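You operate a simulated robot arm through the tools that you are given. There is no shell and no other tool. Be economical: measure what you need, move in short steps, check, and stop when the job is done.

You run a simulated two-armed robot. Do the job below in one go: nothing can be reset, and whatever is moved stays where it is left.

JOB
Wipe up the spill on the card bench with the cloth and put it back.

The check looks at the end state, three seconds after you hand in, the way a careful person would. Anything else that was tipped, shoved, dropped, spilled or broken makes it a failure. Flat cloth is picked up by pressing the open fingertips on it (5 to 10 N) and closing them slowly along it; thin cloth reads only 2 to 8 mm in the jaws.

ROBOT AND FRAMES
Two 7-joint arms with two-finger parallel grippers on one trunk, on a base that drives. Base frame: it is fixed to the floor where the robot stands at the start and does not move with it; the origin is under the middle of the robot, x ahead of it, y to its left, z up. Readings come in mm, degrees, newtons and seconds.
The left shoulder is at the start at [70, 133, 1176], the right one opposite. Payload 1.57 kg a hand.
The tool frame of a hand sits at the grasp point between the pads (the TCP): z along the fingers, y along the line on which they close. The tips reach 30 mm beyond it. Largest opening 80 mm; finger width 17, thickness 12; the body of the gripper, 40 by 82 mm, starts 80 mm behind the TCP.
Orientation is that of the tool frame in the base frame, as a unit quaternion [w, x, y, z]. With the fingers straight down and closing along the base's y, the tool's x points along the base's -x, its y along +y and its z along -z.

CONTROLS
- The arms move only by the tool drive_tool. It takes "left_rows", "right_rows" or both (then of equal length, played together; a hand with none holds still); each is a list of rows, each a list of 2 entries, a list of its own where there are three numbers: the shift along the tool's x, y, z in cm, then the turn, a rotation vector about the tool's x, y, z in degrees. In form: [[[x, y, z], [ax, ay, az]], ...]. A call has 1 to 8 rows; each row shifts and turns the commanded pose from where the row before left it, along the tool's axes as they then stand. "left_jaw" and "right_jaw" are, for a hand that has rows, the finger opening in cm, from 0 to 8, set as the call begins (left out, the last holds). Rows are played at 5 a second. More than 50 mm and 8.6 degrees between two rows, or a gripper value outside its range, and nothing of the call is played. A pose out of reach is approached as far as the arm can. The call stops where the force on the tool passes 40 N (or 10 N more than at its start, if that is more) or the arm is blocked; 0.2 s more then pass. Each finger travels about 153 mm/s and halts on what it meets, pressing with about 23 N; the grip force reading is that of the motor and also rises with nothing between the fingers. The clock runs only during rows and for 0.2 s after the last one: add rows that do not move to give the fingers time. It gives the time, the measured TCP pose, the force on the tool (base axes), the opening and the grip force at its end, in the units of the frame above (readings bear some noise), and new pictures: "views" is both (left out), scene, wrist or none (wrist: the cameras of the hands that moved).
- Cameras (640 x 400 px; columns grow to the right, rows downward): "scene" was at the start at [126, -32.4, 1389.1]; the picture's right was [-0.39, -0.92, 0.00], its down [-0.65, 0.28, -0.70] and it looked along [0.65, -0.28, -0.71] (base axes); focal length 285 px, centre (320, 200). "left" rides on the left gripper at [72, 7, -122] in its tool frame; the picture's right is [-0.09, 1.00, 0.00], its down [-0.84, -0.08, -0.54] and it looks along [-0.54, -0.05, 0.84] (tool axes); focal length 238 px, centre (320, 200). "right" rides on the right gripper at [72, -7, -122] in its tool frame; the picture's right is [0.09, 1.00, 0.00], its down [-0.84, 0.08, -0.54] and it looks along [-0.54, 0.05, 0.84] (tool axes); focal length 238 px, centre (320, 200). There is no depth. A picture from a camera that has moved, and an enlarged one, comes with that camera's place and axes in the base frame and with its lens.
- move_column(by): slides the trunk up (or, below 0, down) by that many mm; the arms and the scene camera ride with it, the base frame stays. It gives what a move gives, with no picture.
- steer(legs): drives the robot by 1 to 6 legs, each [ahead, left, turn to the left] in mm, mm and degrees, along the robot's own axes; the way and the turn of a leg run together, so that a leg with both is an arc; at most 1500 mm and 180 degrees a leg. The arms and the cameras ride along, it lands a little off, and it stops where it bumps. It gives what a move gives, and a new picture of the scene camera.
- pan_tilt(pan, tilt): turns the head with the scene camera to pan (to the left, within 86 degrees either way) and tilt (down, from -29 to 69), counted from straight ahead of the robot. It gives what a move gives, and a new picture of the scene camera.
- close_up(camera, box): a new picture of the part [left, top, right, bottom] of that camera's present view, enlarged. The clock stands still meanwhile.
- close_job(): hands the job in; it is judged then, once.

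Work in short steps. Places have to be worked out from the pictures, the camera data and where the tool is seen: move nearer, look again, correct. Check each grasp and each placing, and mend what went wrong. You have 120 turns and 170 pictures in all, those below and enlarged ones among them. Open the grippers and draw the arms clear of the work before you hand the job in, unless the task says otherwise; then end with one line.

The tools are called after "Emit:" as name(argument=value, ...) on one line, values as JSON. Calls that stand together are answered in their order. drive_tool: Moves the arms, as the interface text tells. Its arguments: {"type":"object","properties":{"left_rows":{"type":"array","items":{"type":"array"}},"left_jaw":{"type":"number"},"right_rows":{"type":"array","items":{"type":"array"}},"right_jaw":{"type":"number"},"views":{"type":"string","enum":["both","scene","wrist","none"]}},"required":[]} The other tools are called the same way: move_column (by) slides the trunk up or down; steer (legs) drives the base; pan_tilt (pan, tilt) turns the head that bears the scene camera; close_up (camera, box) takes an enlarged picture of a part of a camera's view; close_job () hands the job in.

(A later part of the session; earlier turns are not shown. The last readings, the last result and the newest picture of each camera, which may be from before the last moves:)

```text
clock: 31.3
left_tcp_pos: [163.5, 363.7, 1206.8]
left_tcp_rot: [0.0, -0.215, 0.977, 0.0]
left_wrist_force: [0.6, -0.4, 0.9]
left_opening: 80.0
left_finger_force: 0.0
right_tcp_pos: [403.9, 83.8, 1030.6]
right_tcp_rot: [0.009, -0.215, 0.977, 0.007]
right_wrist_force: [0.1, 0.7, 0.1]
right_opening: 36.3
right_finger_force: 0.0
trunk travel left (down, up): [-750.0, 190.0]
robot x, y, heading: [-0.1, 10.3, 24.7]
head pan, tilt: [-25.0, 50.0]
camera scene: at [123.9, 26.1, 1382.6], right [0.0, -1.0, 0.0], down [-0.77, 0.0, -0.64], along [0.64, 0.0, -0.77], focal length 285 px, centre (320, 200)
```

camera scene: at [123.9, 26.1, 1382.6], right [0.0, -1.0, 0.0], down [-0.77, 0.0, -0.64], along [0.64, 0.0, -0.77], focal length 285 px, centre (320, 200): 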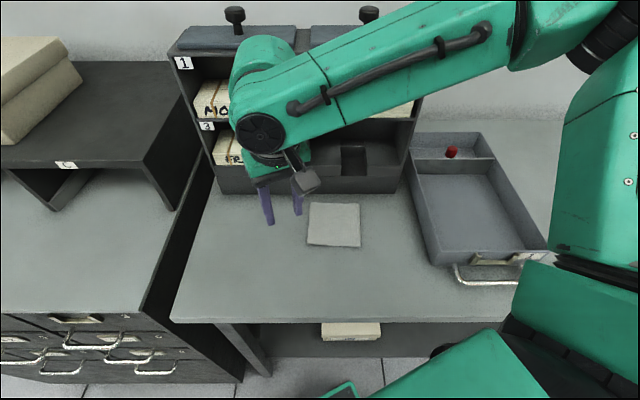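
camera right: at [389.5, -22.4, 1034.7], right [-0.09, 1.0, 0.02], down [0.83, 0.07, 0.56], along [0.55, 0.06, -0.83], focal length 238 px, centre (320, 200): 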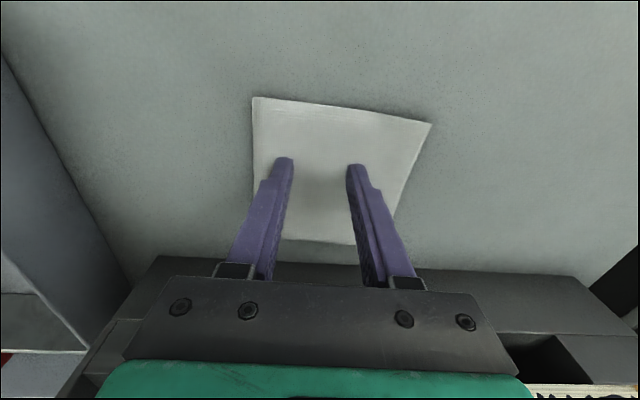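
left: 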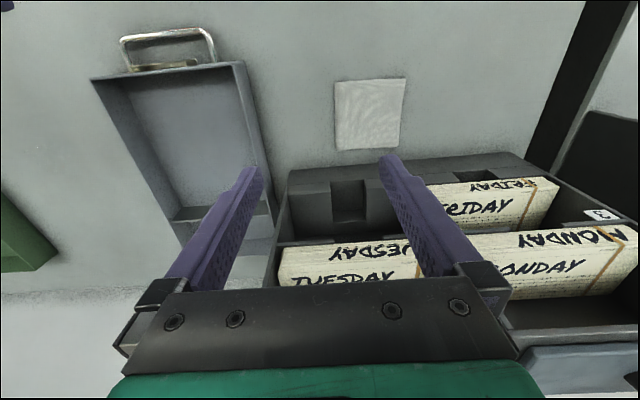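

The hand's free now. I move above the near part of the cloth, levelling the small tilt, then lower in steps.

Emit:
drive_tool(right_rows=[[[-0.5, -3.6, 0], [0.5, 1.2, 0]], [[-0.5, -3.6, 1], [0, 0, 0]], [[-0.6, -3.6, 2], [0, 0, 0]], [[0, 0, 4], [0, 0, 0]]], views="wrist")

Emit:
drive_tool(right_rows=[[[0, 0, 2], [0, 0, 0]], [[0, 0, 2], [0, 0, 0]], [[0, 0, 2], [0, 0, 0]]], views="both")

```text
clock: 32.3
left_tcp_pos: [165.2, 365.6, 1206.1]
left_tcp_rot: [-0.002, -0.215, 0.977, 0.001]
left_wrist_force: [-0.6, -0.6, 0.1]
left_opening: 80.1
left_finger_force: 0.0
right_tcp_pos: [465.6, -5.3, 959.0]
right_tcp_rot: [-0.002, -0.216, 0.976, 0.0]
right_wrist_force: [0.6, 0.0, -0.7]
right_opening: 36.1
right_finger_force: 0.1
trunk travel left (down, up): [-750.0, 190.0]
robot x, y, heading: [-0.1, 5.2, 24.7]
head pan, tilt: [-25.0, 50.0]
camera right: at [404.5, -42.7, 1082.5], right [-0.5, 0.86, 0.0], down [0.73, 0.42, 0.54], along [0.47, 0.27, -0.84], focal length 238 px, centre (320, 200)
```

right: 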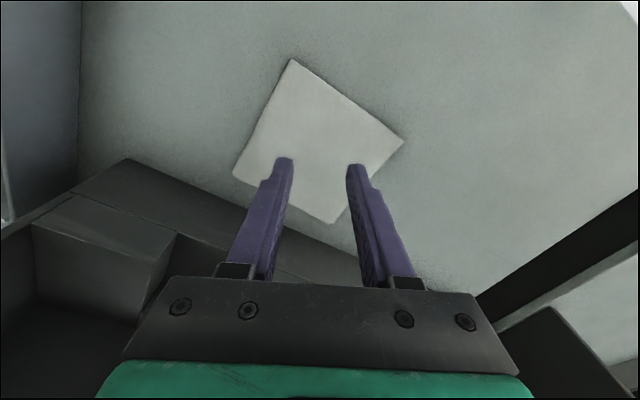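

```text
clock: 33.1
left_tcp_pos: [160.9, 366.3, 1208.0]
left_tcp_rot: [0.001, -0.215, 0.977, 0.0]
left_wrist_force: [0.4, 0.0, -0.1]
left_opening: 80.2
left_finger_force: 0.0
right_tcp_pos: [465.6, -3.3, 910.9]
right_tcp_rot: [0.008, -0.217, 0.976, 0.002]
right_wrist_force: [-2.3, -0.5, 12.9]
right_opening: 35.8
right_finger_force: 0.0
trunk travel left (down, up): [-750.0, 190.0]
robot x, y, heading: [0.9, 4.1, 25.0]
head pan, tilt: [-25.0, 50.0]
stopped in row 3 (right hand): the force on the tool passed its limit (the readings are from after the stop); the commanded pose is now the measured one
camera scene: at [120.1, 27.6, 1382.9], right [0.0, -1.0, 0.0], down [-0.76, 0.0, -0.64], along [0.64, 0.0, -0.76], focal length 285 px, centre (320, 200)
camera right: at [402.1, -41.0, 1034.4], right [-0.51, 0.86, 0.0], down [0.72, 0.42, 0.56], along [0.48, 0.28, -0.83], focal length 238 px, centre (320, 200)
```

scene: 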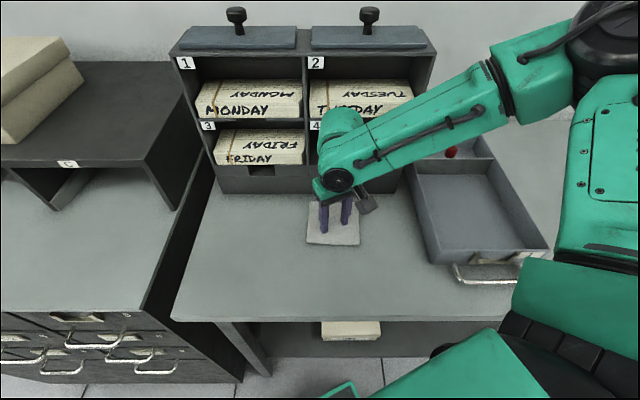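
right: 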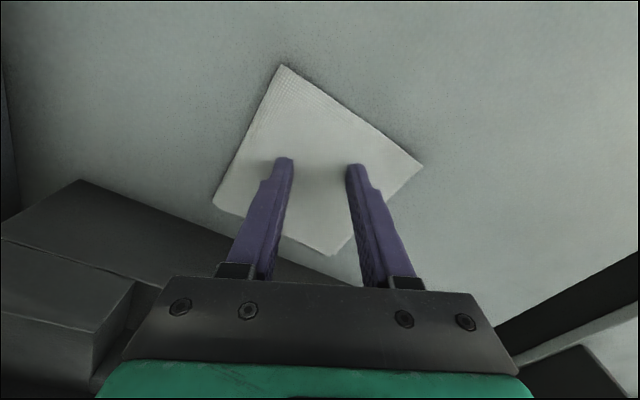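

Both stops occurred at the same tip height (~881), and re-triangulating the cloth corners also gives a surface near z≈880, so the bench is really there and I'm already touching the cloth. The cloth is thus about x 422–537, y −58..54 and the spill about x 470–530, y −622..−545. I lift 10 mm, move 15 mm toward the near edge and level the hand.

Emit:
drive_tool(right_rows=[[[0, 0, -1.2], [0, 0, 0]], [[1.36, 0.63, 0], [0, 0.95, 0]], [[0, 0, 0.4], [0, 0, 0]], [[0, 0, 0], [0, 0, 0]]], right_jaw=3.6, views="none")

```text
clock: 34.1
left_tcp_pos: [165.3, 365.5, 1206.8]
left_tcp_rot: [0.0, -0.215, 0.977, 0.001]
left_wrist_force: [1.0, 0.5, 0.0]
left_opening: 80.0
left_finger_force: 0.0
right_tcp_pos: [451.6, -4.4, 918.1]
right_tcp_rot: [-0.002, -0.216, 0.976, 0.0]
right_wrist_force: [-0.1, 0.9, 0.2]
right_opening: 36.1
right_finger_force: 0.1
trunk travel left (down, up): [-750.0, 190.0]
robot x, y, heading: [-0.5, 8.2, 24.7]
head pan, tilt: [-25.0, 50.0]
```

Level and free at 918. I press down in small steps.

Emit:
drive_tool(right_rows=[[[0, 0, 0.3], [0, 0, 0]], [[0, 0, 0.2], [0, 0, 0]], [[0, 0, 0.1], [0, 0, 0]], [[0, 0, 0], [0, 0, 0]]], views="none")

```text
clock: 35.1
left_tcp_pos: [165.5, 365.2, 1207.0]
left_tcp_rot: [0.0, -0.215, 0.977, 0.0]
left_wrist_force: [0.4, 0.0, -0.4]
left_opening: 80.0
left_finger_force: 0.1
right_tcp_pos: [452.2, -3.8, 912.6]
right_tcp_rot: [-0.002, -0.216, 0.976, 0.0]
right_wrist_force: [0.4, 0.0, 3.3]
right_opening: 36.0
right_finger_force: 0.1
trunk travel left (down, up): [-750.0, 190.0]
robot x, y, heading: [1.2, 8.1, 25.0]
head pan, tilt: [-25.0, 50.0]
```

3 N at 912.6; a little more pressure, then I close slowly in steps.

Emit:
drive_tool(right_rows=[[[0, 0, 0.1], [0, 0, 0]], [[0, 0, 0], [0, 0, 0]]], views="wrist")

```text
clock: 35.7
left_tcp_pos: [163.6, 365.8, 1207.4]
left_tcp_rot: [-0.001, -0.215, 0.977, 0.0]
left_wrist_force: [-0.1, 0.4, -0.5]
left_opening: 80.0
left_finger_force: 0.1
right_tcp_pos: [452.7, -3.4, 911.8]
right_tcp_rot: [-0.001, -0.217, 0.976, 0.0]
right_wrist_force: [3.3, -1.4, 14.0]
right_opening: 36.3
right_finger_force: 0.0
trunk travel left (down, up): [-750.0, 190.0]
robot x, y, heading: [1.4, 4.0, 24.9]
head pan, tilt: [-25.0, 50.0]
camera right: at [390.8, -40.1, 1035.6], right [-0.5, 0.86, 0.0], down [0.73, 0.42, 0.54], along [0.47, 0.27, -0.84], focal length 238 px, centre (320, 200)
```

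right: 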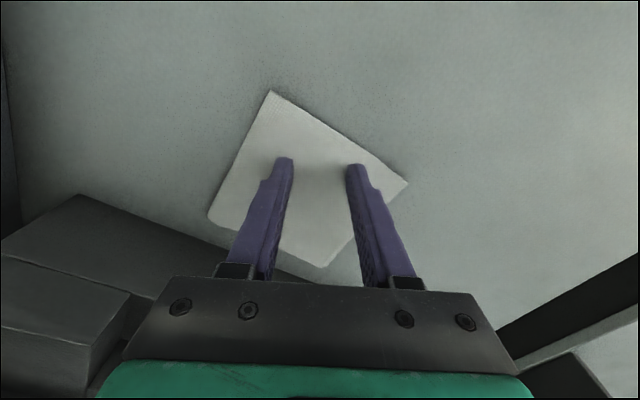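

14 N, slightly too much; I ease up 0.5 mm and begin closing in small decrements.

Emit:
drive_tool(right_rows=[[[0, 0, -0.05], [0, 0, 0]], [[0, 0, 0], [0, 0, 0]]], right_jaw=3.2, views="none")

Emit:
drive_tool(right_rows=[[[0, 0, 0], [0, 0, 0]]], right_jaw=2.7, views="wrist")

```text
clock: 36.3
left_tcp_pos: [162.4, 365.5, 1206.7]
left_tcp_rot: [0.0, -0.214, 0.977, 0.0]
left_wrist_force: [-0.5, -0.3, -0.5]
left_opening: 79.9
left_finger_force: 0.1
right_tcp_pos: [451.8, -3.8, 911.9]
right_tcp_rot: [-0.002, -0.217, 0.976, 0.0]
right_wrist_force: [0.9, 0.5, 11.8]
right_opening: 30.3
right_finger_force: 0.1
trunk travel left (down, up): [-750.0, 190.0]
robot x, y, heading: [1.9, 11.5, 24.5]
head pan, tilt: [-25.0, 50.0]
```

```text
clock: 36.7
left_tcp_pos: [162.4, 365.9, 1206.8]
left_tcp_rot: [0.0, -0.214, 0.977, 0.0]
left_wrist_force: [-0.4, -0.8, 0.1]
left_opening: 79.6
left_finger_force: 0.1
right_tcp_pos: [451.7, -2.8, 911.6]
right_tcp_rot: [-0.001, -0.217, 0.976, -0.001]
right_wrist_force: [-0.6, -0.3, 12.1]
right_opening: 25.1
right_finger_force: 0.1
trunk travel left (down, up): [-750.0, 190.0]
robot x, y, heading: [-1.0, 5.1, 24.7]
head pan, tilt: [-25.0, 50.0]
camera right: at [390.0, -39.9, 1035.8], right [-0.5, 0.86, 0.0], down [0.73, 0.42, 0.54], along [0.47, 0.27, -0.84], focal length 238 px, centre (320, 200)
```

right: 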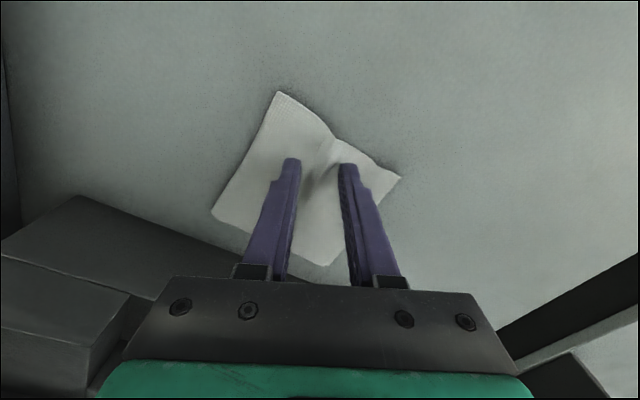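

A ridge is forming between the fingers. I ease another 0.3 mm and continue to close.

Emit:
drive_tool(right_rows=[[[0, 0, -0.03], [0, 0, 0]]], right_jaw=2.1, views="none")

Emit:
drive_tool(right_rows=[[[0, 0, 0], [0, 0, 0]]], right_jaw=1.5, views="none")

Emit:
drive_tool(right_rows=[[[0, 0, 0], [0, 0, 0]]], right_jaw=0.9, views="none")

Emit:
drive_tool(right_rows=[[[0, 0, 0], [0, 0, 0]], [[0, 0, 0], [0, 0, 0]], [[0, 0, 0], [0, 0, 0]]], right_jaw=0, views="wrist")

```text
clock: 37.1
left_tcp_pos: [162.6, 366.2, 1206.6]
left_tcp_rot: [0.0, -0.215, 0.977, 0.001]
left_wrist_force: [-0.4, 0.1, 0.0]
left_opening: 80.1
left_finger_force: 0.1
right_tcp_pos: [451.9, -2.8, 912.8]
right_tcp_rot: [-0.002, -0.216, 0.976, -0.001]
right_wrist_force: [0.5, -0.1, 9.0]
right_opening: 19.8
right_finger_force: 0.1
trunk travel left (down, up): [-750.0, 190.0]
robot x, y, heading: [1.9, 6.6, 24.8]
head pan, tilt: [-25.0, 50.0]
```

```text
clock: 37.5
left_tcp_pos: [163.9, 366.5, 1206.7]
left_tcp_rot: [0.0, -0.215, 0.977, 0.0]
left_wrist_force: [-0.5, -0.5, 0.4]
left_opening: 80.2
left_finger_force: 0.1
right_tcp_pos: [451.5, -3.3, 912.1]
right_tcp_rot: [-0.002, -0.216, 0.976, 0.0]
right_wrist_force: [0.3, -0.8, 9.5]
right_opening: 14.0
right_finger_force: 0.1
trunk travel left (down, up): [-750.0, 190.0]
robot x, y, heading: [1.3, 11.4, 24.9]
head pan, tilt: [-25.0, 50.0]
```

```text
clock: 37.9
left_tcp_pos: [163.5, 365.4, 1206.6]
left_tcp_rot: [-0.001, -0.215, 0.977, 0.0]
left_wrist_force: [-0.5, 0.4, -0.5]
left_opening: 80.3
left_finger_force: 0.0
right_tcp_pos: [450.9, -3.4, 912.5]
right_tcp_rot: [-0.001, -0.217, 0.976, -0.001]
right_wrist_force: [-0.2, -0.2, 8.8]
right_opening: 8.3
right_finger_force: 0.0
trunk travel left (down, up): [-750.0, 190.0]
robot x, y, heading: [2.4, 9.7, 24.5]
head pan, tilt: [-25.0, 50.0]
```

```text
clock: 38.7
left_tcp_pos: [163.1, 365.6, 1205.6]
left_tcp_rot: [0.0, -0.214, 0.977, 0.001]
left_wrist_force: [0.5, -0.3, -0.4]
left_opening: 80.0
left_finger_force: 0.2
right_tcp_pos: [452.5, -2.5, 911.3]
right_tcp_rot: [-0.002, -0.217, 0.976, -0.001]
right_wrist_force: [-0.1, 0.0, 8.7]
right_opening: 2.2
right_finger_force: 22.6
trunk travel left (down, up): [-750.0, 190.0]
robot x, y, heading: [2.7, 8.5, 25.1]
head pan, tilt: [-25.0, 50.0]
camera right: at [390.3, -40.1, 1036.0], right [-0.5, 0.86, 0.0], down [0.73, 0.43, 0.54], along [0.47, 0.27, -0.84], focal length 238 px, centre (320, 200)
```

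right: 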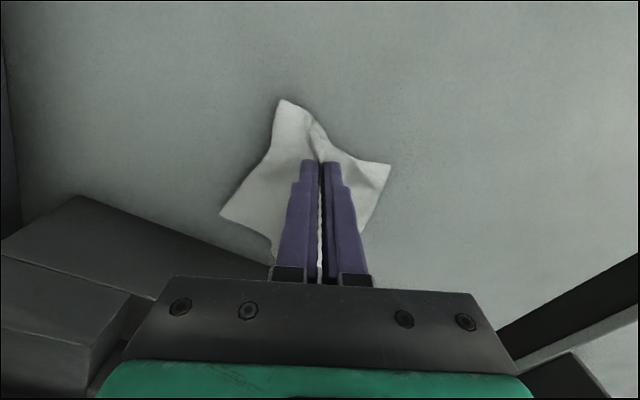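

Gap 2.2 mm with cloth between the pads. I lift slowly and check that it holds.

Emit:
drive_tool(right_rows=[[[0, 0, -1.5], [0, 0, 0]], [[0, 0, -2], [0, 0, 0]], [[0, 0, -3], [0, 0, 0]], [[0.5, 0, -4], [0, 0, 0]], [[0.5, 0, -4], [0, 0, 0]]], views="both")

```text
clock: 39.9
left_tcp_pos: [162.4, 365.7, 1207.1]
left_tcp_rot: [0.001, -0.215, 0.977, 0.0]
left_wrist_force: [-0.2, -0.6, -0.3]
left_opening: 79.8
left_finger_force: 0.0
right_tcp_pos: [443.3, -7.5, 1056.6]
right_tcp_rot: [-0.003, -0.217, 0.976, -0.001]
right_wrist_force: [-0.5, -0.1, 0.3]
right_opening: 2.4
right_finger_force: 22.8
trunk travel left (down, up): [-750.0, 190.0]
robot x, y, heading: [0.2, 4.9, 24.8]
head pan, tilt: [-25.0, 50.0]
camera scene: at [122.8, 28.1, 1382.6], right [0.0, -1.0, 0.0], down [-0.77, 0.0, -0.64], along [0.64, 0.0, -0.77], focal length 285 px, centre (320, 200)
camera right: at [381.8, -44.4, 1180.7], right [-0.51, 0.86, 0.0], down [0.73, 0.43, 0.54], along [0.46, 0.27, -0.84], focal length 238 px, centre (320, 200)
```

scene: 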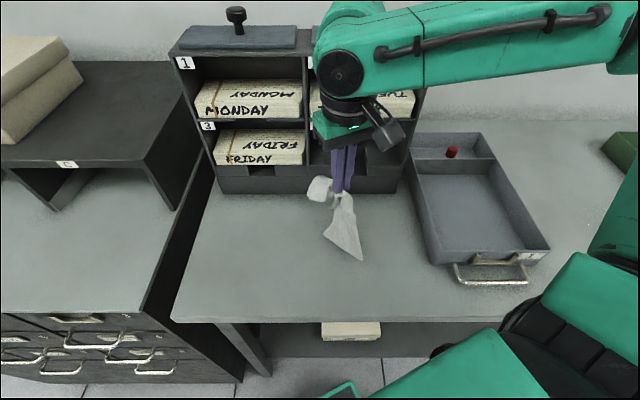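
right: 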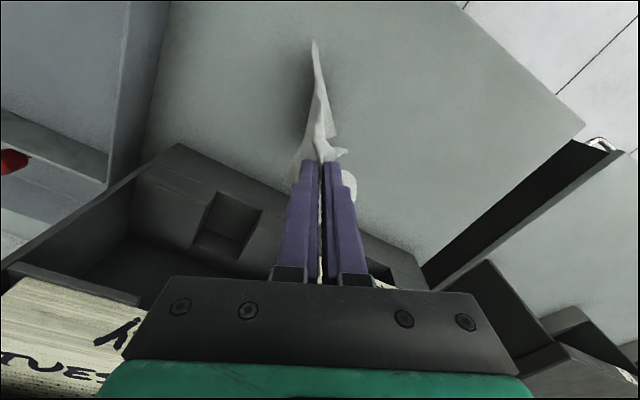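

The cloth hangs securely. I raise it 60 mm more, turn the base back to heading 0 and drive along the bench to the spill.

Emit:
drive_tool(right_rows=[[[1, 0, -3], [0, 0, 0]], [[1, 0, -3], [0, 0, 0]], [[0, 0, 0], [0, 0, 0]]], views="none")

Emit:
steer(legs=[[0, 0, -25], [0, -405, 0]])

Emit:
pan_tilt(pan=-15, tilt=50)

```text
clock: 40.7
left_tcp_pos: [166.2, 366.1, 1205.7]
left_tcp_rot: [0.0, -0.215, 0.977, 0.0]
left_wrist_force: [0.1, -0.8, 0.1]
left_opening: 80.0
left_finger_force: 0.1
right_tcp_pos: [427.4, -15.2, 1117.4]
right_tcp_rot: [-0.002, -0.217, 0.976, -0.001]
right_wrist_force: [-0.5, 0.0, 0.2]
right_opening: 2.6
right_finger_force: 23.2
trunk travel left (down, up): [-750.0, 190.0]
robot x, y, heading: [4.0, 9.4, 24.8]
head pan, tilt: [-25.0, 50.0]
```

```text
clock: 44.5
left_tcp_pos: [298.8, -144.8, 1206.8]
left_tcp_rot: [0.0, 0.003, 1.0, 0.0]
left_wrist_force: [-0.7, 0.5, -0.8]
left_opening: 79.9
left_finger_force: 0.2
right_tcp_pos: [373.4, -600.6, 1116.2]
right_tcp_rot: [-0.003, 0.002, 1.0, 0.001]
right_wrist_force: [-0.2, 0.5, 0.0]
right_opening: 2.2
right_finger_force: 23.0
trunk travel left (down, up): [-750.0, 190.0]
robot x, y, heading: [0.4, -402.8, -0.5]
head pan, tilt: [-25.0, 50.0]
camera scene: at [118.8, -431.8, 1382.6], right [-0.43, -0.9, 0.0], down [-0.69, 0.33, -0.64], along [0.58, -0.28, -0.77], focal length 285 px, centre (320, 200)
```

scene: 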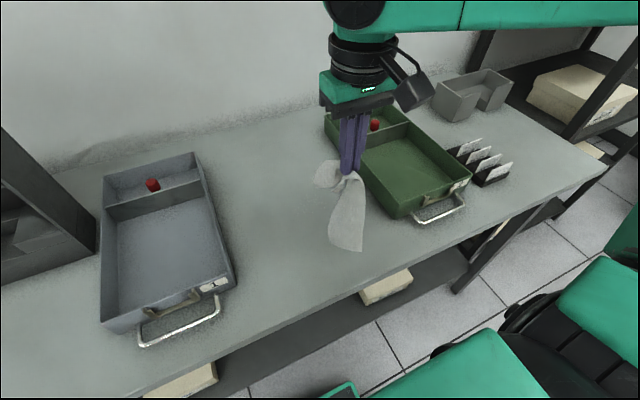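

```text
clock: 45.2
left_tcp_pos: [298.1, -145.5, 1206.2]
left_tcp_rot: [0.0, 0.004, 1.0, 0.001]
left_wrist_force: [0.1, 0.5, -0.3]
left_opening: 80.0
left_finger_force: 0.1
right_tcp_pos: [374.0, -603.2, 1115.7]
right_tcp_rot: [-0.002, 0.002, 1.0, 0.0]
right_wrist_force: [-0.5, 0.5, -1.2]
right_opening: 2.1
right_finger_force: 22.5
trunk travel left (down, up): [-750.0, 190.0]
robot x, y, heading: [0.3, -398.1, -0.7]
head pan, tilt: [-15.0, 50.0]
camera scene: at [123.4, -421.1, 1382.5], right [-0.27, -0.96, 0.0], down [-0.74, 0.2, -0.64], along [0.62, -0.17, -0.77], focal length 285 px, centre (320, 200)
```

scene: 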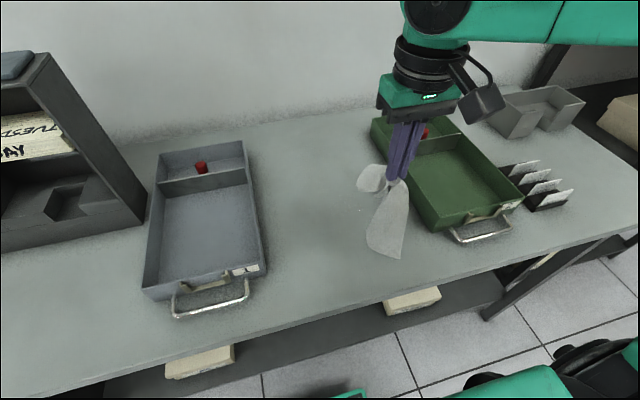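

I zoom at the expected spill place, about pixel (344,204), to verify it from here.

Emit:
close_up(camera="scene", box=[280, 150, 400, 250])

```text
4.00 times, centred on (340, 200) of scene
camera zoom: at [123.4, -421.1, 1382.5], right [-0.27, -0.96, 0.0], down [-0.74, 0.2, -0.64], along [0.62, -0.17, -0.77], focal length 1140 px, centre (240, 200)
```

zoom: 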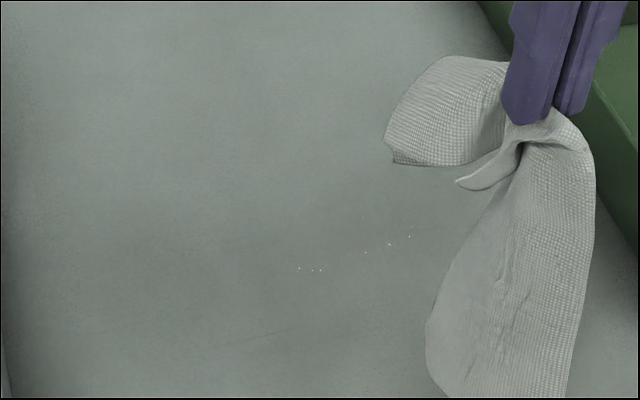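

The near rim reads x≈473–477, y −550..−616, agreeing with centre about [500,−585]. I bring the cloth down just beyond its far rim.

Emit:
drive_tool(right_rows=[[[-2.85, 0.72, 3], [0, 0, 0]], [[-2.85, 0.72, 3], [0, 0, 0]], [[-2.85, 0.72, 3], [0, 0, 0]], [[-2.85, 0.72, 3], [0, 0, 0]], [[-2.85, 0.72, 3], [0, 0, 0]], [[-2.85, 0.72, 3], [0, 0, 0]]], views="both")

```text
clock: 46.6
left_tcp_pos: [298.8, -146.0, 1206.6]
left_tcp_rot: [0.0, 0.003, 1.0, 0.001]
left_wrist_force: [0.3, -0.1, -0.7]
left_opening: 80.0
left_finger_force: 0.0
right_tcp_pos: [517.9, -575.5, 947.5]
right_tcp_rot: [-0.002, 0.001, 1.0, 0.001]
right_wrist_force: [-0.8, -0.7, 1.2]
right_opening: 2.3
right_finger_force: 23.1
right hand out of reach, approached as far as the arm can: row 6
trunk travel left (down, up): [-750.0, 190.0]
robot x, y, heading: [-0.8, -396.4, -0.4]
head pan, tilt: [-15.0, 50.0]
camera scene: at [122.8, -421.0, 1382.6], right [-0.27, -0.96, 0.0], down [-0.74, 0.2, -0.64], along [0.62, -0.17, -0.77], focal length 285 px, centre (320, 200)
camera right: at [446.7, -583.1, 1070.1], right [-0.09, 1.0, 0.0], down [0.84, 0.07, 0.54], along [0.54, 0.05, -0.84], focal length 238 px, centre (320, 200)
```

scene: 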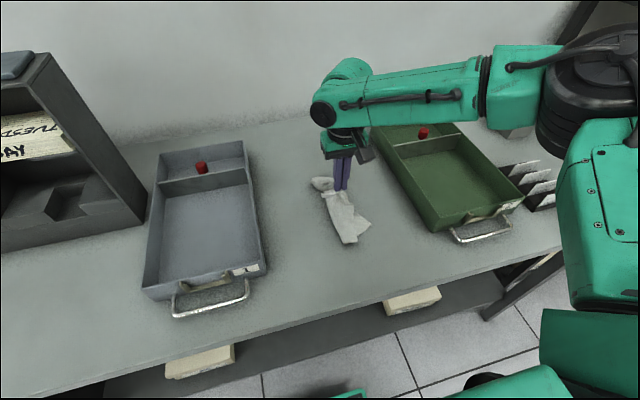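
right: 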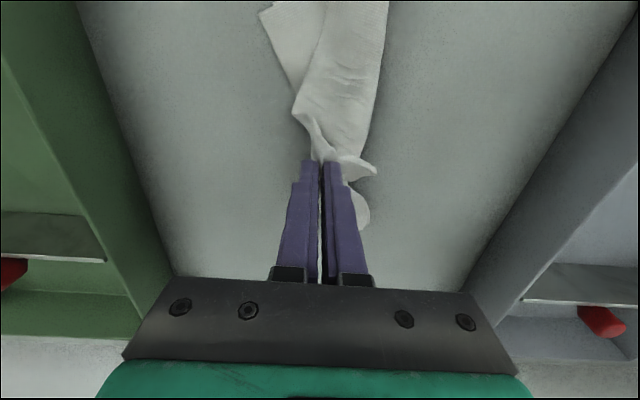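

The cloth lies on the bench with its long part toward me, over the spill. I lower the fingers to press it lightly here at the far rim.

Emit:
drive_tool(right_rows=[[[0, 0, 1], [0, 0, 0]], [[0, 0, 1], [0, 0, 0]], [[0, 0, 0.8], [0, 0, 0]], [[0, 0, 0], [0, 0, 0]]], views="none")

```text
clock: 47.6
left_tcp_pos: [298.9, -146.6, 1205.8]
left_tcp_rot: [0.0, 0.005, 1.0, 0.001]
left_wrist_force: [0.4, -0.5, 0.1]
left_opening: 80.1
left_finger_force: 0.1
right_tcp_pos: [510.3, -580.5, 922.2]
right_tcp_rot: [-0.001, 0.002, 1.0, 0.001]
right_wrist_force: [0.8, -0.2, -0.3]
right_opening: 2.5
right_finger_force: 23.5
right hand out of reach, approached as far as the arm can: row 1, 2, 3
trunk travel left (down, up): [-750.0, 190.0]
robot x, y, heading: [-2.8, -399.2, -0.3]
head pan, tilt: [-15.0, 50.0]
```

The arm's reach ends at x≈510 here. I look straight down to see whether the base has room to creep ahead.

Emit:
pan_tilt(pan=-60, tilt=69)

Emit:
pan_tilt(pan=0, tilt=69)

```text
clock: 48.7
left_tcp_pos: [298.2, -144.3, 1206.4]
left_tcp_rot: [0.0, 0.003, 1.0, 0.0]
left_wrist_force: [0.1, -0.1, -0.4]
left_opening: 80.0
left_finger_force: 0.0
right_tcp_pos: [509.2, -580.1, 921.8]
right_tcp_rot: [-0.002, 0.002, 1.0, 0.001]
right_wrist_force: [1.3, 0.4, -0.1]
right_opening: 2.6
right_finger_force: 23.2
trunk travel left (down, up): [-750.0, 190.0]
robot x, y, heading: [0.6, -399.3, -0.6]
head pan, tilt: [-60.0, 68.8]
camera scene: at [76.9, -448.7, 1360.6], right [-0.87, -0.49, 0.0], down [-0.46, 0.81, -0.36], along [0.18, -0.32, -0.93], focal length 285 px, centre (320, 200)
```

scene: 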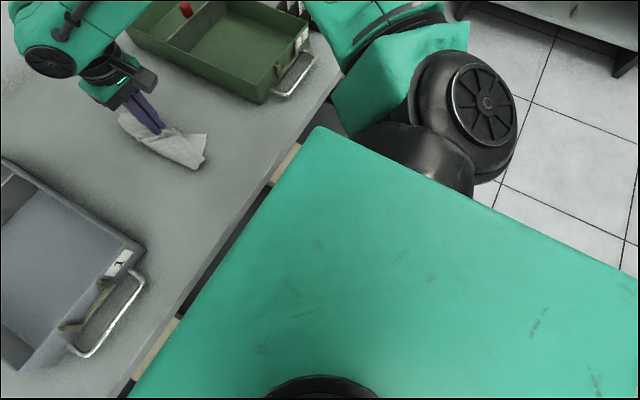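

```text
clock: 50.0
left_tcp_pos: [299.0, -145.1, 1205.5]
left_tcp_rot: [0.0, 0.003, 1.0, 0.0]
left_wrist_force: [0.5, -0.4, 0.5]
left_opening: 80.0
left_finger_force: 0.0
right_tcp_pos: [509.8, -580.4, 922.0]
right_tcp_rot: [-0.002, 0.002, 1.0, 0.002]
right_wrist_force: [0.0, 0.1, 0.6]
right_opening: 2.3
right_finger_force: 23.0
trunk travel left (down, up): [-750.0, 190.0]
robot x, y, heading: [-1.8, -399.2, -0.5]
head pan, tilt: [0.0, 68.8]
camera scene: at [105.1, -400.6, 1360.6], right [-0.01, -1.0, 0.0], down [-0.93, 0.01, -0.36], along [0.36, 0.0, -0.93], focal length 285 px, centre (320, 200)
```

scene: 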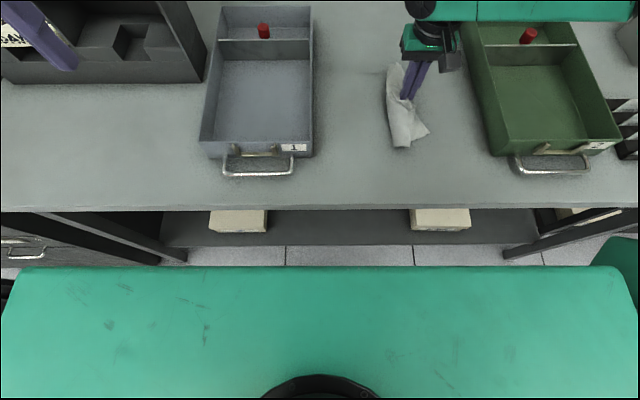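

Torso is well clear and the earlier 25° turn in place met nothing, so I creep 40 mm ahead.

Emit:
steer(legs=[[40, 0, 0]])

```text
clock: 50.9
left_tcp_pos: [331.7, -145.7, 1208.4]
left_tcp_rot: [0.002, 0.004, 1.0, 0.001]
left_wrist_force: [-0.4, 0.0, 0.1]
left_opening: 79.9
left_finger_force: 0.1
right_tcp_pos: [544.4, -579.2, 923.5]
right_tcp_rot: [0.001, 0.003, 1.0, 0.001]
right_wrist_force: [-1.3, 0.3, 0.3]
right_opening: 2.2
right_finger_force: 22.9
trunk travel left (down, up): [-750.0, 190.0]
robot x, y, heading: [34.1, -397.8, -0.5]
head pan, tilt: [0.0, 68.8]
camera scene: at [138.3, -400.7, 1361.2], right [-0.01, -1.0, 0.0], down [-0.93, 0.01, -0.37], along [0.37, 0.0, -0.93], focal length 285 px, centre (320, 200)
```

scene: 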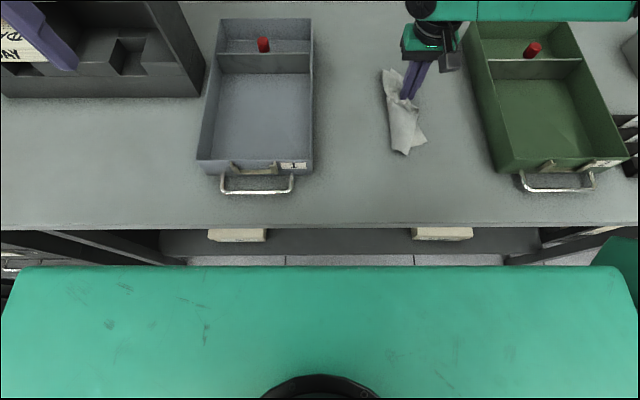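

Now at x≈544. I press down gently.

Emit:
drive_tool(right_rows=[[[0, 0, 0.5], [0, 0, 0]], [[0, 0, 0.3], [0, 0, 0]], [[0, 0, 0], [0, 0, 0]]], views="wrist")

```text
clock: 51.7
left_tcp_pos: [338.6, -145.0, 1206.2]
left_tcp_rot: [-0.001, 0.003, 1.0, 0.002]
left_wrist_force: [0.2, 0.9, -0.4]
left_opening: 79.8
left_finger_force: 0.1
right_tcp_pos: [545.8, -580.7, 915.4]
right_tcp_rot: [-0.002, 0.002, 1.0, 0.0]
right_wrist_force: [0.4, 0.8, 3.6]
right_opening: 2.3
right_finger_force: 22.9
trunk travel left (down, up): [-750.0, 190.0]
robot x, y, heading: [35.8, -398.3, -0.5]
head pan, tilt: [0.0, 68.8]
camera right: at [476.8, -588.1, 1038.6], right [-0.09, 1.0, 0.0], down [0.84, 0.07, 0.54], along [0.54, 0.05, -0.84], focal length 238 px, centre (320, 200)
```

right: 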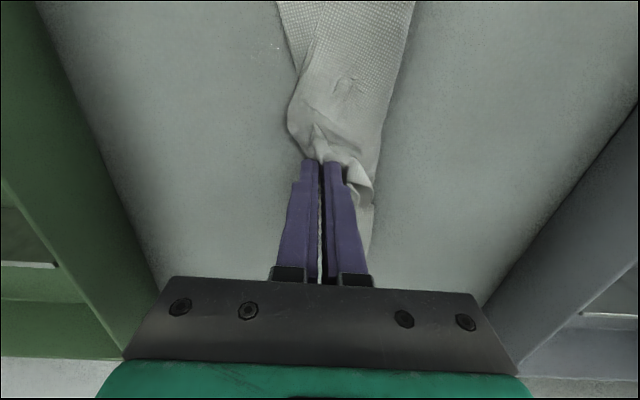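

About 4 N. I press slightly more and sweep toward the near rim.

Emit:
drive_tool(right_rows=[[[0, 0, 0.05], [0, 0, 0]], [[1.5, 0, 0], [0, 0, 0]], [[1.5, 0, 0], [0, 0, 0]], [[1.5, 0, 0], [0, 0, 0]], [[1.5, 0, 0], [0, 0, 0]], [[1.5, 0, 0], [0, 0, 0]], [[1.5, 0, 0], [0, 0, 0]], [[0, 0, 0], [0, 0, 0]]], views="both")

```text
clock: 53.5
left_tcp_pos: [338.7, -145.7, 1205.5]
left_tcp_rot: [0.0, 0.003, 1.0, 0.0]
left_wrist_force: [-0.1, 0.4, -0.9]
left_opening: 80.1
left_finger_force: 0.0
right_tcp_pos: [456.9, -580.3, 915.8]
right_tcp_rot: [-0.002, 0.002, 1.0, 0.001]
right_wrist_force: [0.9, 0.1, 1.6]
right_opening: 2.4
right_finger_force: 23.6
right hand out of reach, approached as far as the arm can: row 1
trunk travel left (down, up): [-750.0, 190.0]
robot x, y, heading: [34.8, -401.4, -0.5]
head pan, tilt: [0.0, 68.8]
camera scene: at [145.0, -400.6, 1360.6], right [-0.01, -1.0, 0.0], down [-0.93, 0.01, -0.36], along [0.36, 0.0, -0.93], focal length 285 px, centre (320, 200)
camera right: at [386.0, -587.6, 1039.1], right [-0.09, 1.0, 0.0], down [0.84, 0.07, 0.54], along [0.54, 0.05, -0.84], focal length 238 px, centre (320, 200)
```

scene: 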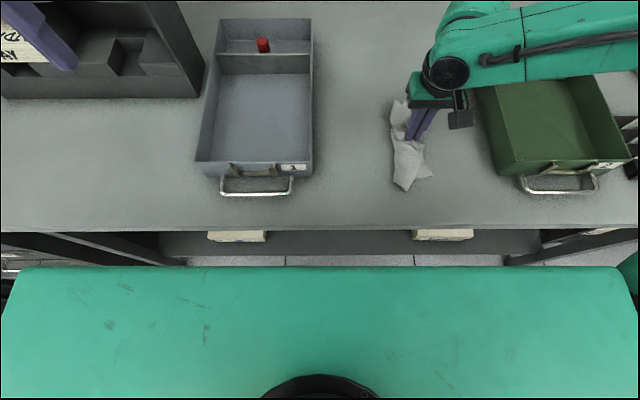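
right: 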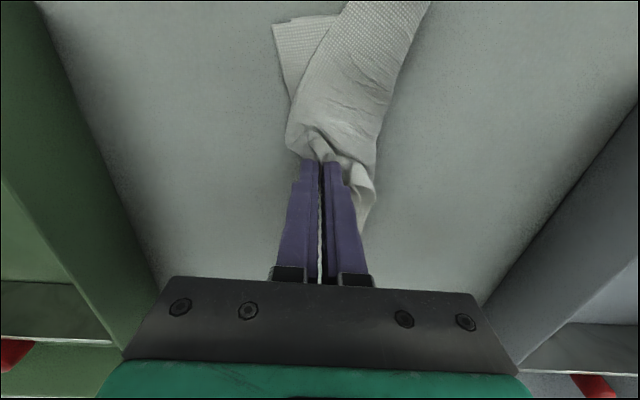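

The cloth slides along. I press 1 mm more and continue lanes: y −600 outward.

Emit:
drive_tool(right_rows=[[[0, -2, 0.1], [0, 0, 0]], [[-1.5, 0, 0], [0, 0, 0]], [[-1.5, 0, 0], [0, 0, 0]], [[-1.5, 0, 0], [0, 0, 0]], [[-1.5, 0, 0], [0, 0, 0]], [[-1.5, 0, 0], [0, 0, 0]], [[-1, 0, 0], [0, 0, 0]]], views="none")

Emit:
drive_tool(right_rows=[[[0, -1.8, 0], [0, 0, 0]], [[1.5, 0, 0], [0, 0, 0]], [[1.5, 0, 0], [0, 0, 0]], [[1.5, 0, 0], [0, 0, 0]], [[1.5, 0, 0], [0, 0, 0]], [[1.5, 0, 0], [0, 0, 0]], [[1, 0, 0], [0, 0, 0]]], views="both")

```text
clock: 55.1
left_tcp_pos: [338.5, -145.9, 1206.7]
left_tcp_rot: [-0.001, 0.003, 1.0, 0.001]
left_wrist_force: [0.4, 0.2, 1.0]
left_opening: 80.2
left_finger_force: 0.0
right_tcp_pos: [542.0, -600.5, 913.6]
right_tcp_rot: [-0.002, 0.003, 1.0, 0.0]
right_wrist_force: [-0.7, 0.8, 2.0]
right_opening: 2.1
right_finger_force: 23.0
trunk travel left (down, up): [-750.0, 190.0]
robot x, y, heading: [37.4, -401.1, -0.2]
head pan, tilt: [0.0, 68.8]
```

```text
clock: 56.7
left_tcp_pos: [337.9, -145.7, 1206.5]
left_tcp_rot: [0.0, 0.003, 1.0, 0.001]
left_wrist_force: [0.1, 0.3, -0.6]
left_opening: 80.0
left_finger_force: 0.1
right_tcp_pos: [457.8, -619.4, 914.2]
right_tcp_rot: [-0.002, 0.001, 1.0, 0.0]
right_wrist_force: [0.3, 0.5, 0.8]
right_opening: 2.2
right_finger_force: 22.3
trunk travel left (down, up): [-750.0, 190.0]
robot x, y, heading: [36.5, -402.5, -0.6]
head pan, tilt: [0.0, 68.8]
camera scene: at [144.4, -400.8, 1360.6], right [-0.01, -1.0, 0.0], down [-0.93, 0.01, -0.36], along [0.36, 0.0, -0.93], focal length 285 px, centre (320, 200)
camera right: at [386.0, -626.1, 1037.9], right [-0.09, 1.0, 0.0], down [0.84, 0.07, 0.54], along [0.54, 0.05, -0.84], focal length 238 px, centre (320, 200)
```

scene: 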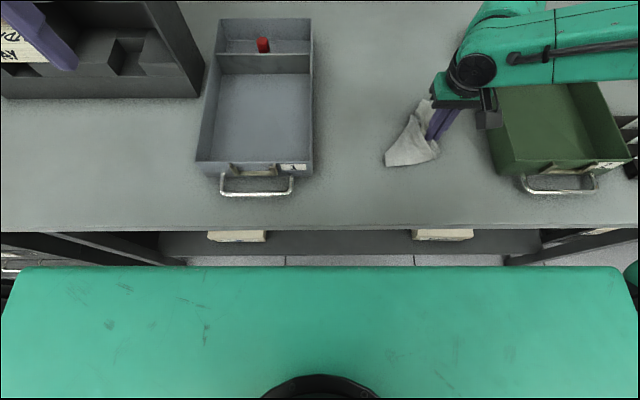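
right: 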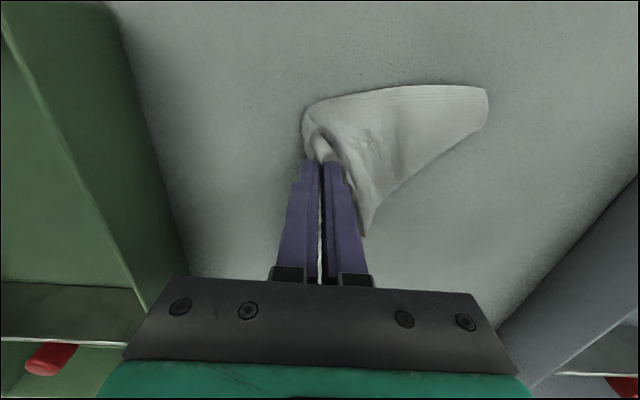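

Next, cross lanes along y with 1 mm more pressure: x≈475, then 500, then 525.

Emit:
drive_tool(right_rows=[[[-1.7, -0.8, 0.1], [0, 0, 0]], [[0, 2, 0], [0, 0, 0]], [[0, 2, 0], [0, 0, 0]], [[0, 2, 0], [0, 0, 0]], [[0, 2, 0], [0, 0, 0]], [[0, 1.5, 0], [0, 0, 0]], [[-2, 0, 0], [0, 0, 0]]], views="none")

Emit:
drive_tool(right_rows=[[[0, -2, 0], [0, 0, 0]], [[0, -2, 0], [0, 0, 0]], [[0, -2, 0], [0, 0, 0]], [[0, -2, 0], [0, 0, 0]], [[0, -1.5, 0], [0, 0, 0]], [[-2, 0, 0], [0, 0, 0]]], views="none")

Emit:
drive_tool(right_rows=[[[0, 2, 0], [0, 0, 0]], [[0, 2, 0], [0, 0, 0]], [[0, 2, 0], [0, 0, 0]], [[0, 2, 0], [0, 0, 0]], [[0, 1.5, 0], [0, 0, 0]], [[-1.5, 0, 0], [0, 0, 0]]], views="both")

```text
clock: 58.3
left_tcp_pos: [339.1, -146.1, 1206.9]
left_tcp_rot: [0.0, 0.005, 1.0, 0.001]
left_wrist_force: [-0.5, -0.2, -0.1]
left_opening: 80.0
left_finger_force: 0.0
right_tcp_pos: [493.9, -532.0, 914.2]
right_tcp_rot: [-0.003, 0.001, 1.0, 0.002]
right_wrist_force: [-1.1, -0.6, 0.8]
right_opening: 2.4
right_finger_force: 22.1
trunk travel left (down, up): [-750.0, 190.0]
robot x, y, heading: [37.7, -400.0, -0.2]
head pan, tilt: [0.0, 68.8]
```

```text
clock: 59.7
left_tcp_pos: [339.1, -145.2, 1206.8]
left_tcp_rot: [-0.001, 0.004, 1.0, 0.0]
left_wrist_force: [0.9, 0.0, -0.5]
left_opening: 80.0
left_finger_force: 0.0
right_tcp_pos: [513.8, -625.7, 912.0]
right_tcp_rot: [-0.002, 0.002, 1.0, 0.0]
right_wrist_force: [-1.0, -0.5, 2.2]
right_opening: 2.6
right_finger_force: 22.9
trunk travel left (down, up): [-750.0, 190.0]
robot x, y, heading: [38.0, -399.1, -0.4]
head pan, tilt: [0.0, 68.8]
```

```text
clock: 61.1
left_tcp_pos: [338.7, -145.7, 1206.3]
left_tcp_rot: [0.001, 0.004, 1.0, 0.001]
left_wrist_force: [0.5, 0.0, 0.7]
left_opening: 80.1
left_finger_force: 0.1
right_tcp_pos: [519.9, -540.3, 919.2]
right_tcp_rot: [-0.001, 0.001, 1.0, 0.001]
right_wrist_force: [-0.3, -0.1, -0.2]
right_opening: 2.1
right_finger_force: 23.1
right hand out of reach, approached as far as the arm can: row 5, 6
trunk travel left (down, up): [-750.0, 190.0]
robot x, y, heading: [35.8, -398.3, -0.7]
head pan, tilt: [0.0, 68.8]
camera scene: at [144.8, -401.0, 1360.6], right [-0.01, -1.0, 0.0], down [-0.93, 0.01, -0.36], along [0.36, 0.0, -0.93], focal length 285 px, centre (320, 200)
camera right: at [448.7, -547.6, 1042.1], right [-0.09, 1.0, 0.0], down [0.84, 0.07, 0.54], along [0.54, 0.05, -0.84], focal length 238 px, centre (320, 200)
```

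scene: 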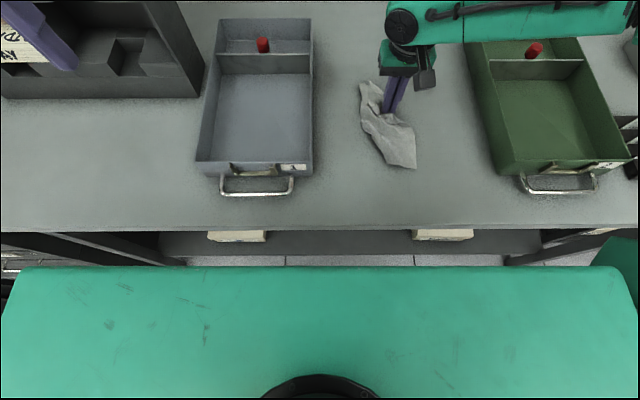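
right: 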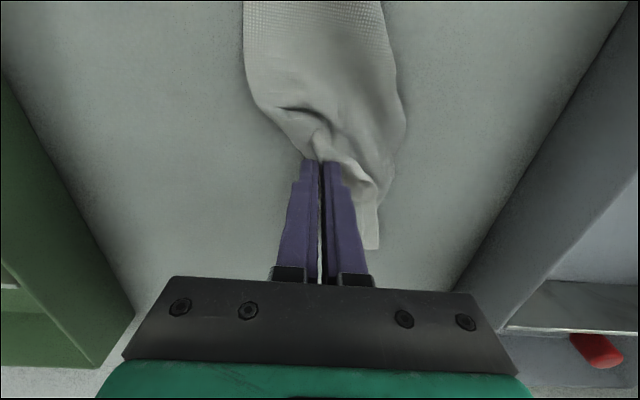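

Now I lift the cloth and look for remaining glints.

Emit:
drive_tool(right_rows=[[[0.5, 0, -4.5], [0, 0, 0]], [[0.5, 1, -4.5], [0, 0, 0]], [[1, 2, -4.4], [0, 0, 0]], [[1, 2, -4.4], [0, 0, 0]]], views="wrist")

Emit:
pan_tilt(pan=-20, tilt=50)

Emit:
close_up(camera="scene", box=[240, 150, 400, 250])

```text
clock: 62.1
left_tcp_pos: [337.1, -144.9, 1206.8]
left_tcp_rot: [-0.001, 0.004, 1.0, 0.0]
left_wrist_force: [-1.3, 0.4, -0.8]
left_opening: 79.9
left_finger_force: 0.0
right_tcp_pos: [490.2, -489.3, 1098.4]
right_tcp_rot: [-0.001, 0.001, 1.0, 0.0]
right_wrist_force: [1.1, -0.2, -0.4]
right_opening: 2.3
right_finger_force: 22.9
trunk travel left (down, up): [-750.0, 190.0]
robot x, y, heading: [34.4, -397.4, -0.4]
head pan, tilt: [0.0, 68.8]
camera right: at [419.1, -496.3, 1221.8], right [-0.09, 1.0, 0.0], down [0.84, 0.07, 0.54], along [0.54, 0.05, -0.84], focal length 238 px, centre (320, 200)
```

right: 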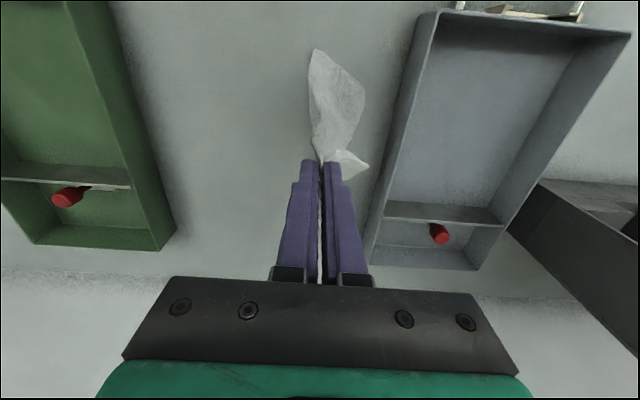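

```text
clock: 62.9
left_tcp_pos: [337.9, -147.0, 1206.3]
left_tcp_rot: [0.0, 0.004, 1.0, 0.002]
left_wrist_force: [0.6, -0.6, 0.9]
left_opening: 79.8
left_finger_force: 0.1
right_tcp_pos: [490.5, -489.8, 1097.2]
right_tcp_rot: [-0.001, 0.002, 1.0, 0.001]
right_wrist_force: [-0.6, -0.2, 0.2]
right_opening: 2.1
right_finger_force: 22.9
trunk travel left (down, up): [-750.0, 190.0]
robot x, y, heading: [34.6, -402.0, -0.4]
head pan, tilt: [-20.0, 50.0]
camera scene: at [161.1, -427.3, 1382.5], right [-0.35, -0.94, 0.0], down [-0.72, 0.27, -0.64], along [0.6, -0.22, -0.77], focal length 285 px, centre (320, 200)
```

scene: 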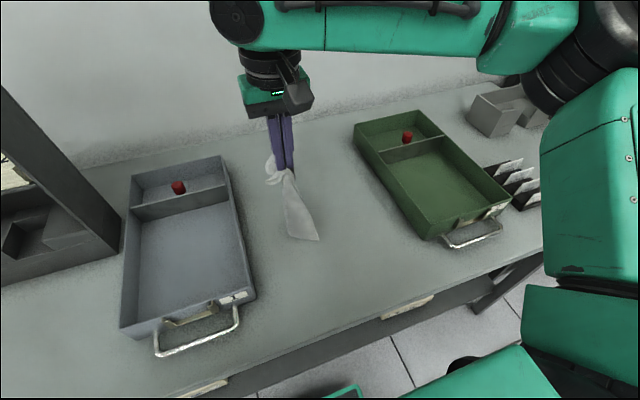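

```text
4.00 times, centred on (320, 200) of scene
camera zoom: at [161.1, -427.3, 1382.5], right [-0.35, -0.94, 0.0], down [-0.72, 0.27, -0.64], along [0.6, -0.22, -0.77], focal length 1140 px, centre (320, 200)
```

zoom: 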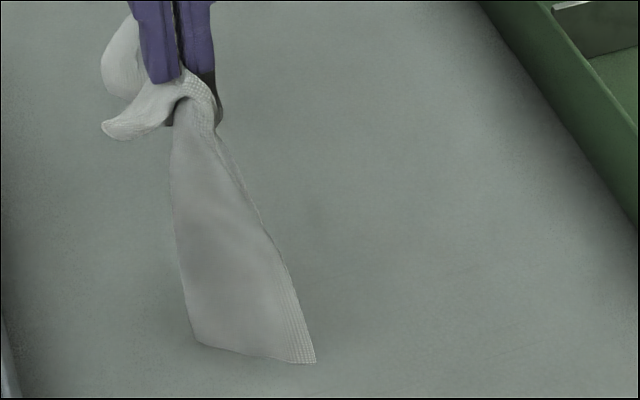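

No glints visible now. I move the cloth aside and check again without obstruction, from two head angles.

Emit:
drive_tool(right_rows=[[[1, 4.5, -0.5], [0, 0, 0]], [[1, 4.5, -0.5], [0, 0, 0]], [[0, 0, 0], [0, 0, 0]]], views="wrist")

Emit:
close_up(camera="scene", box=[260, 150, 420, 250])

Emit:
close_up(camera="right", box=[120, 60, 320, 185])

Emit:
pan_tilt(pan=-50, tilt=45)

Emit:
close_up(camera="scene", box=[130, 130, 330, 255])

```text
clock: 63.7
left_tcp_pos: [339.3, -146.4, 1206.1]
left_tcp_rot: [0.0, 0.003, 1.0, 0.001]
left_wrist_force: [0.7, 0.8, 1.1]
left_opening: 80.4
left_finger_force: 0.0
right_tcp_pos: [462.3, -461.3, 1098.3]
right_tcp_rot: [-0.001, 0.002, 1.0, 0.0]
right_wrist_force: [0.8, -0.4, -0.2]
right_opening: 2.2
right_finger_force: 22.6
right hand out of reach, approached as far as the arm can: row 1, 2
trunk travel left (down, up): [-750.0, 190.0]
robot x, y, heading: [38.9, -403.3, -0.3]
head pan, tilt: [-20.0, 50.0]
camera right: at [391.2, -468.8, 1221.9], right [-0.09, 1.0, 0.0], down [0.84, 0.07, 0.54], along [0.54, 0.05, -0.84], focal length 238 px, centre (320, 200)
```

right: 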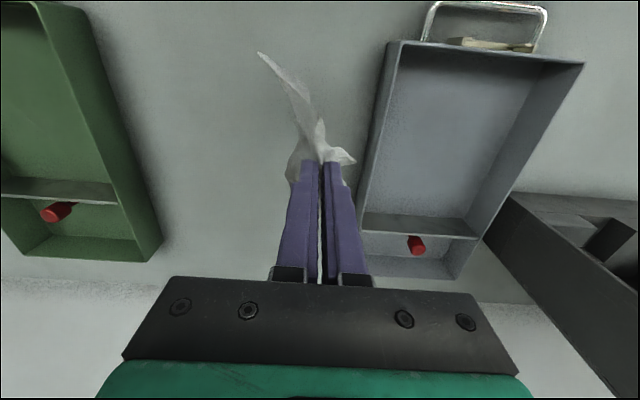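

```text
4.00 times, centred on (340, 200) of scene
camera zoom: at [161.8, -427.5, 1382.5], right [-0.35, -0.94, 0.0], down [-0.72, 0.27, -0.64], along [0.6, -0.22, -0.77], focal length 1140 px, centre (240, 200)
```

zoom: 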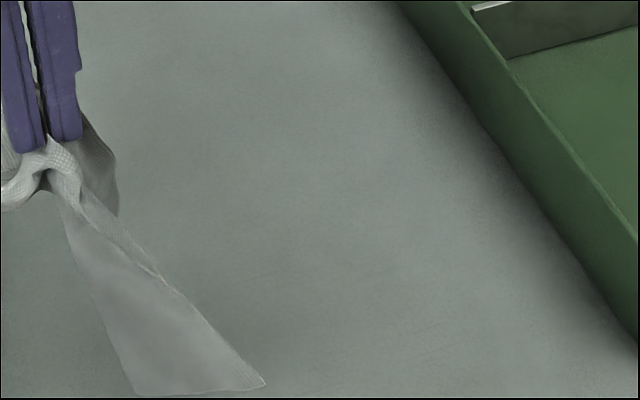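

```text
3.20 times, centred on (220, 122) of right
camera zoom: at [391.2, -468.8, 1221.9], right [-0.09, 1.0, 0.0], down [0.84, 0.07, 0.54], along [0.54, 0.05, -0.84], focal length 763 px, centre (640, 448)
```

zoom: 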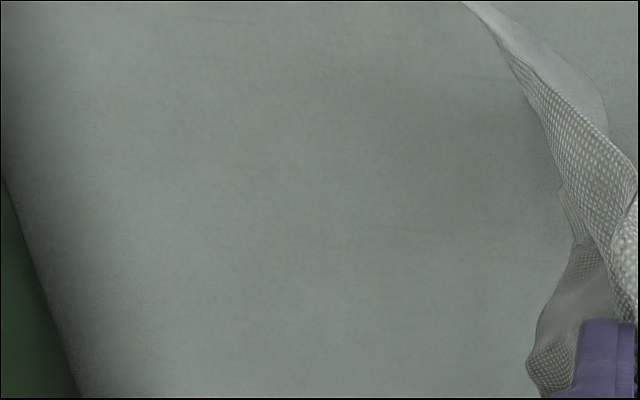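

```text
clock: 64.7
left_tcp_pos: [338.4, -145.1, 1208.0]
left_tcp_rot: [0.0, 0.003, 1.0, 0.0]
left_wrist_force: [-0.6, 0.0, 0.0]
left_opening: 80.0
left_finger_force: 0.0
right_tcp_pos: [460.5, -461.2, 1098.8]
right_tcp_rot: [-0.001, 0.002, 1.0, 0.001]
right_wrist_force: [0.9, 0.4, -0.5]
right_opening: 2.2
right_finger_force: 22.5
trunk travel left (down, up): [-750.0, 190.0]
robot x, y, heading: [35.5, -398.8, -0.3]
head pan, tilt: [-50.0, 45.0]
camera scene: at [140.7, -462.9, 1389.5], right [-0.77, -0.64, 0.0], down [-0.45, 0.54, -0.71], along [0.45, -0.54, -0.71], focal length 285 px, centre (320, 200)
```

scene: 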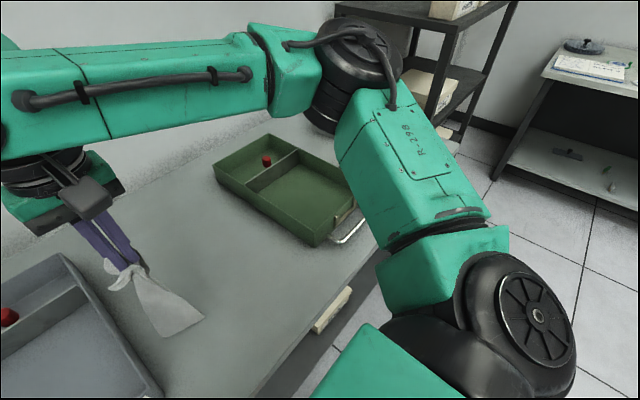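

```text
3.20 times, centred on (230, 192) of scene
camera zoom: at [140.7, -462.9, 1389.5], right [-0.77, -0.64, 0.0], down [-0.45, 0.54, -0.71], along [0.45, -0.54, -0.71], focal length 912 px, centre (608, 224)
```

zoom: 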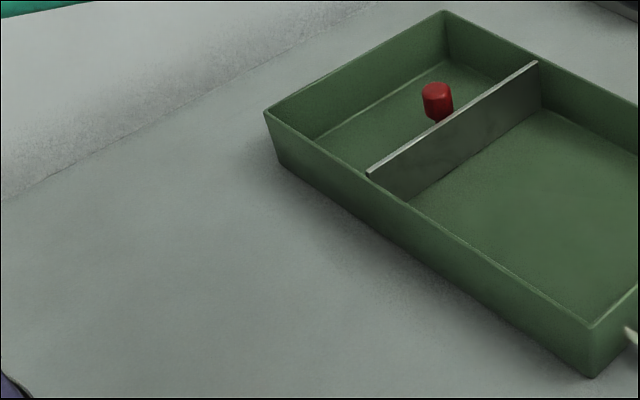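

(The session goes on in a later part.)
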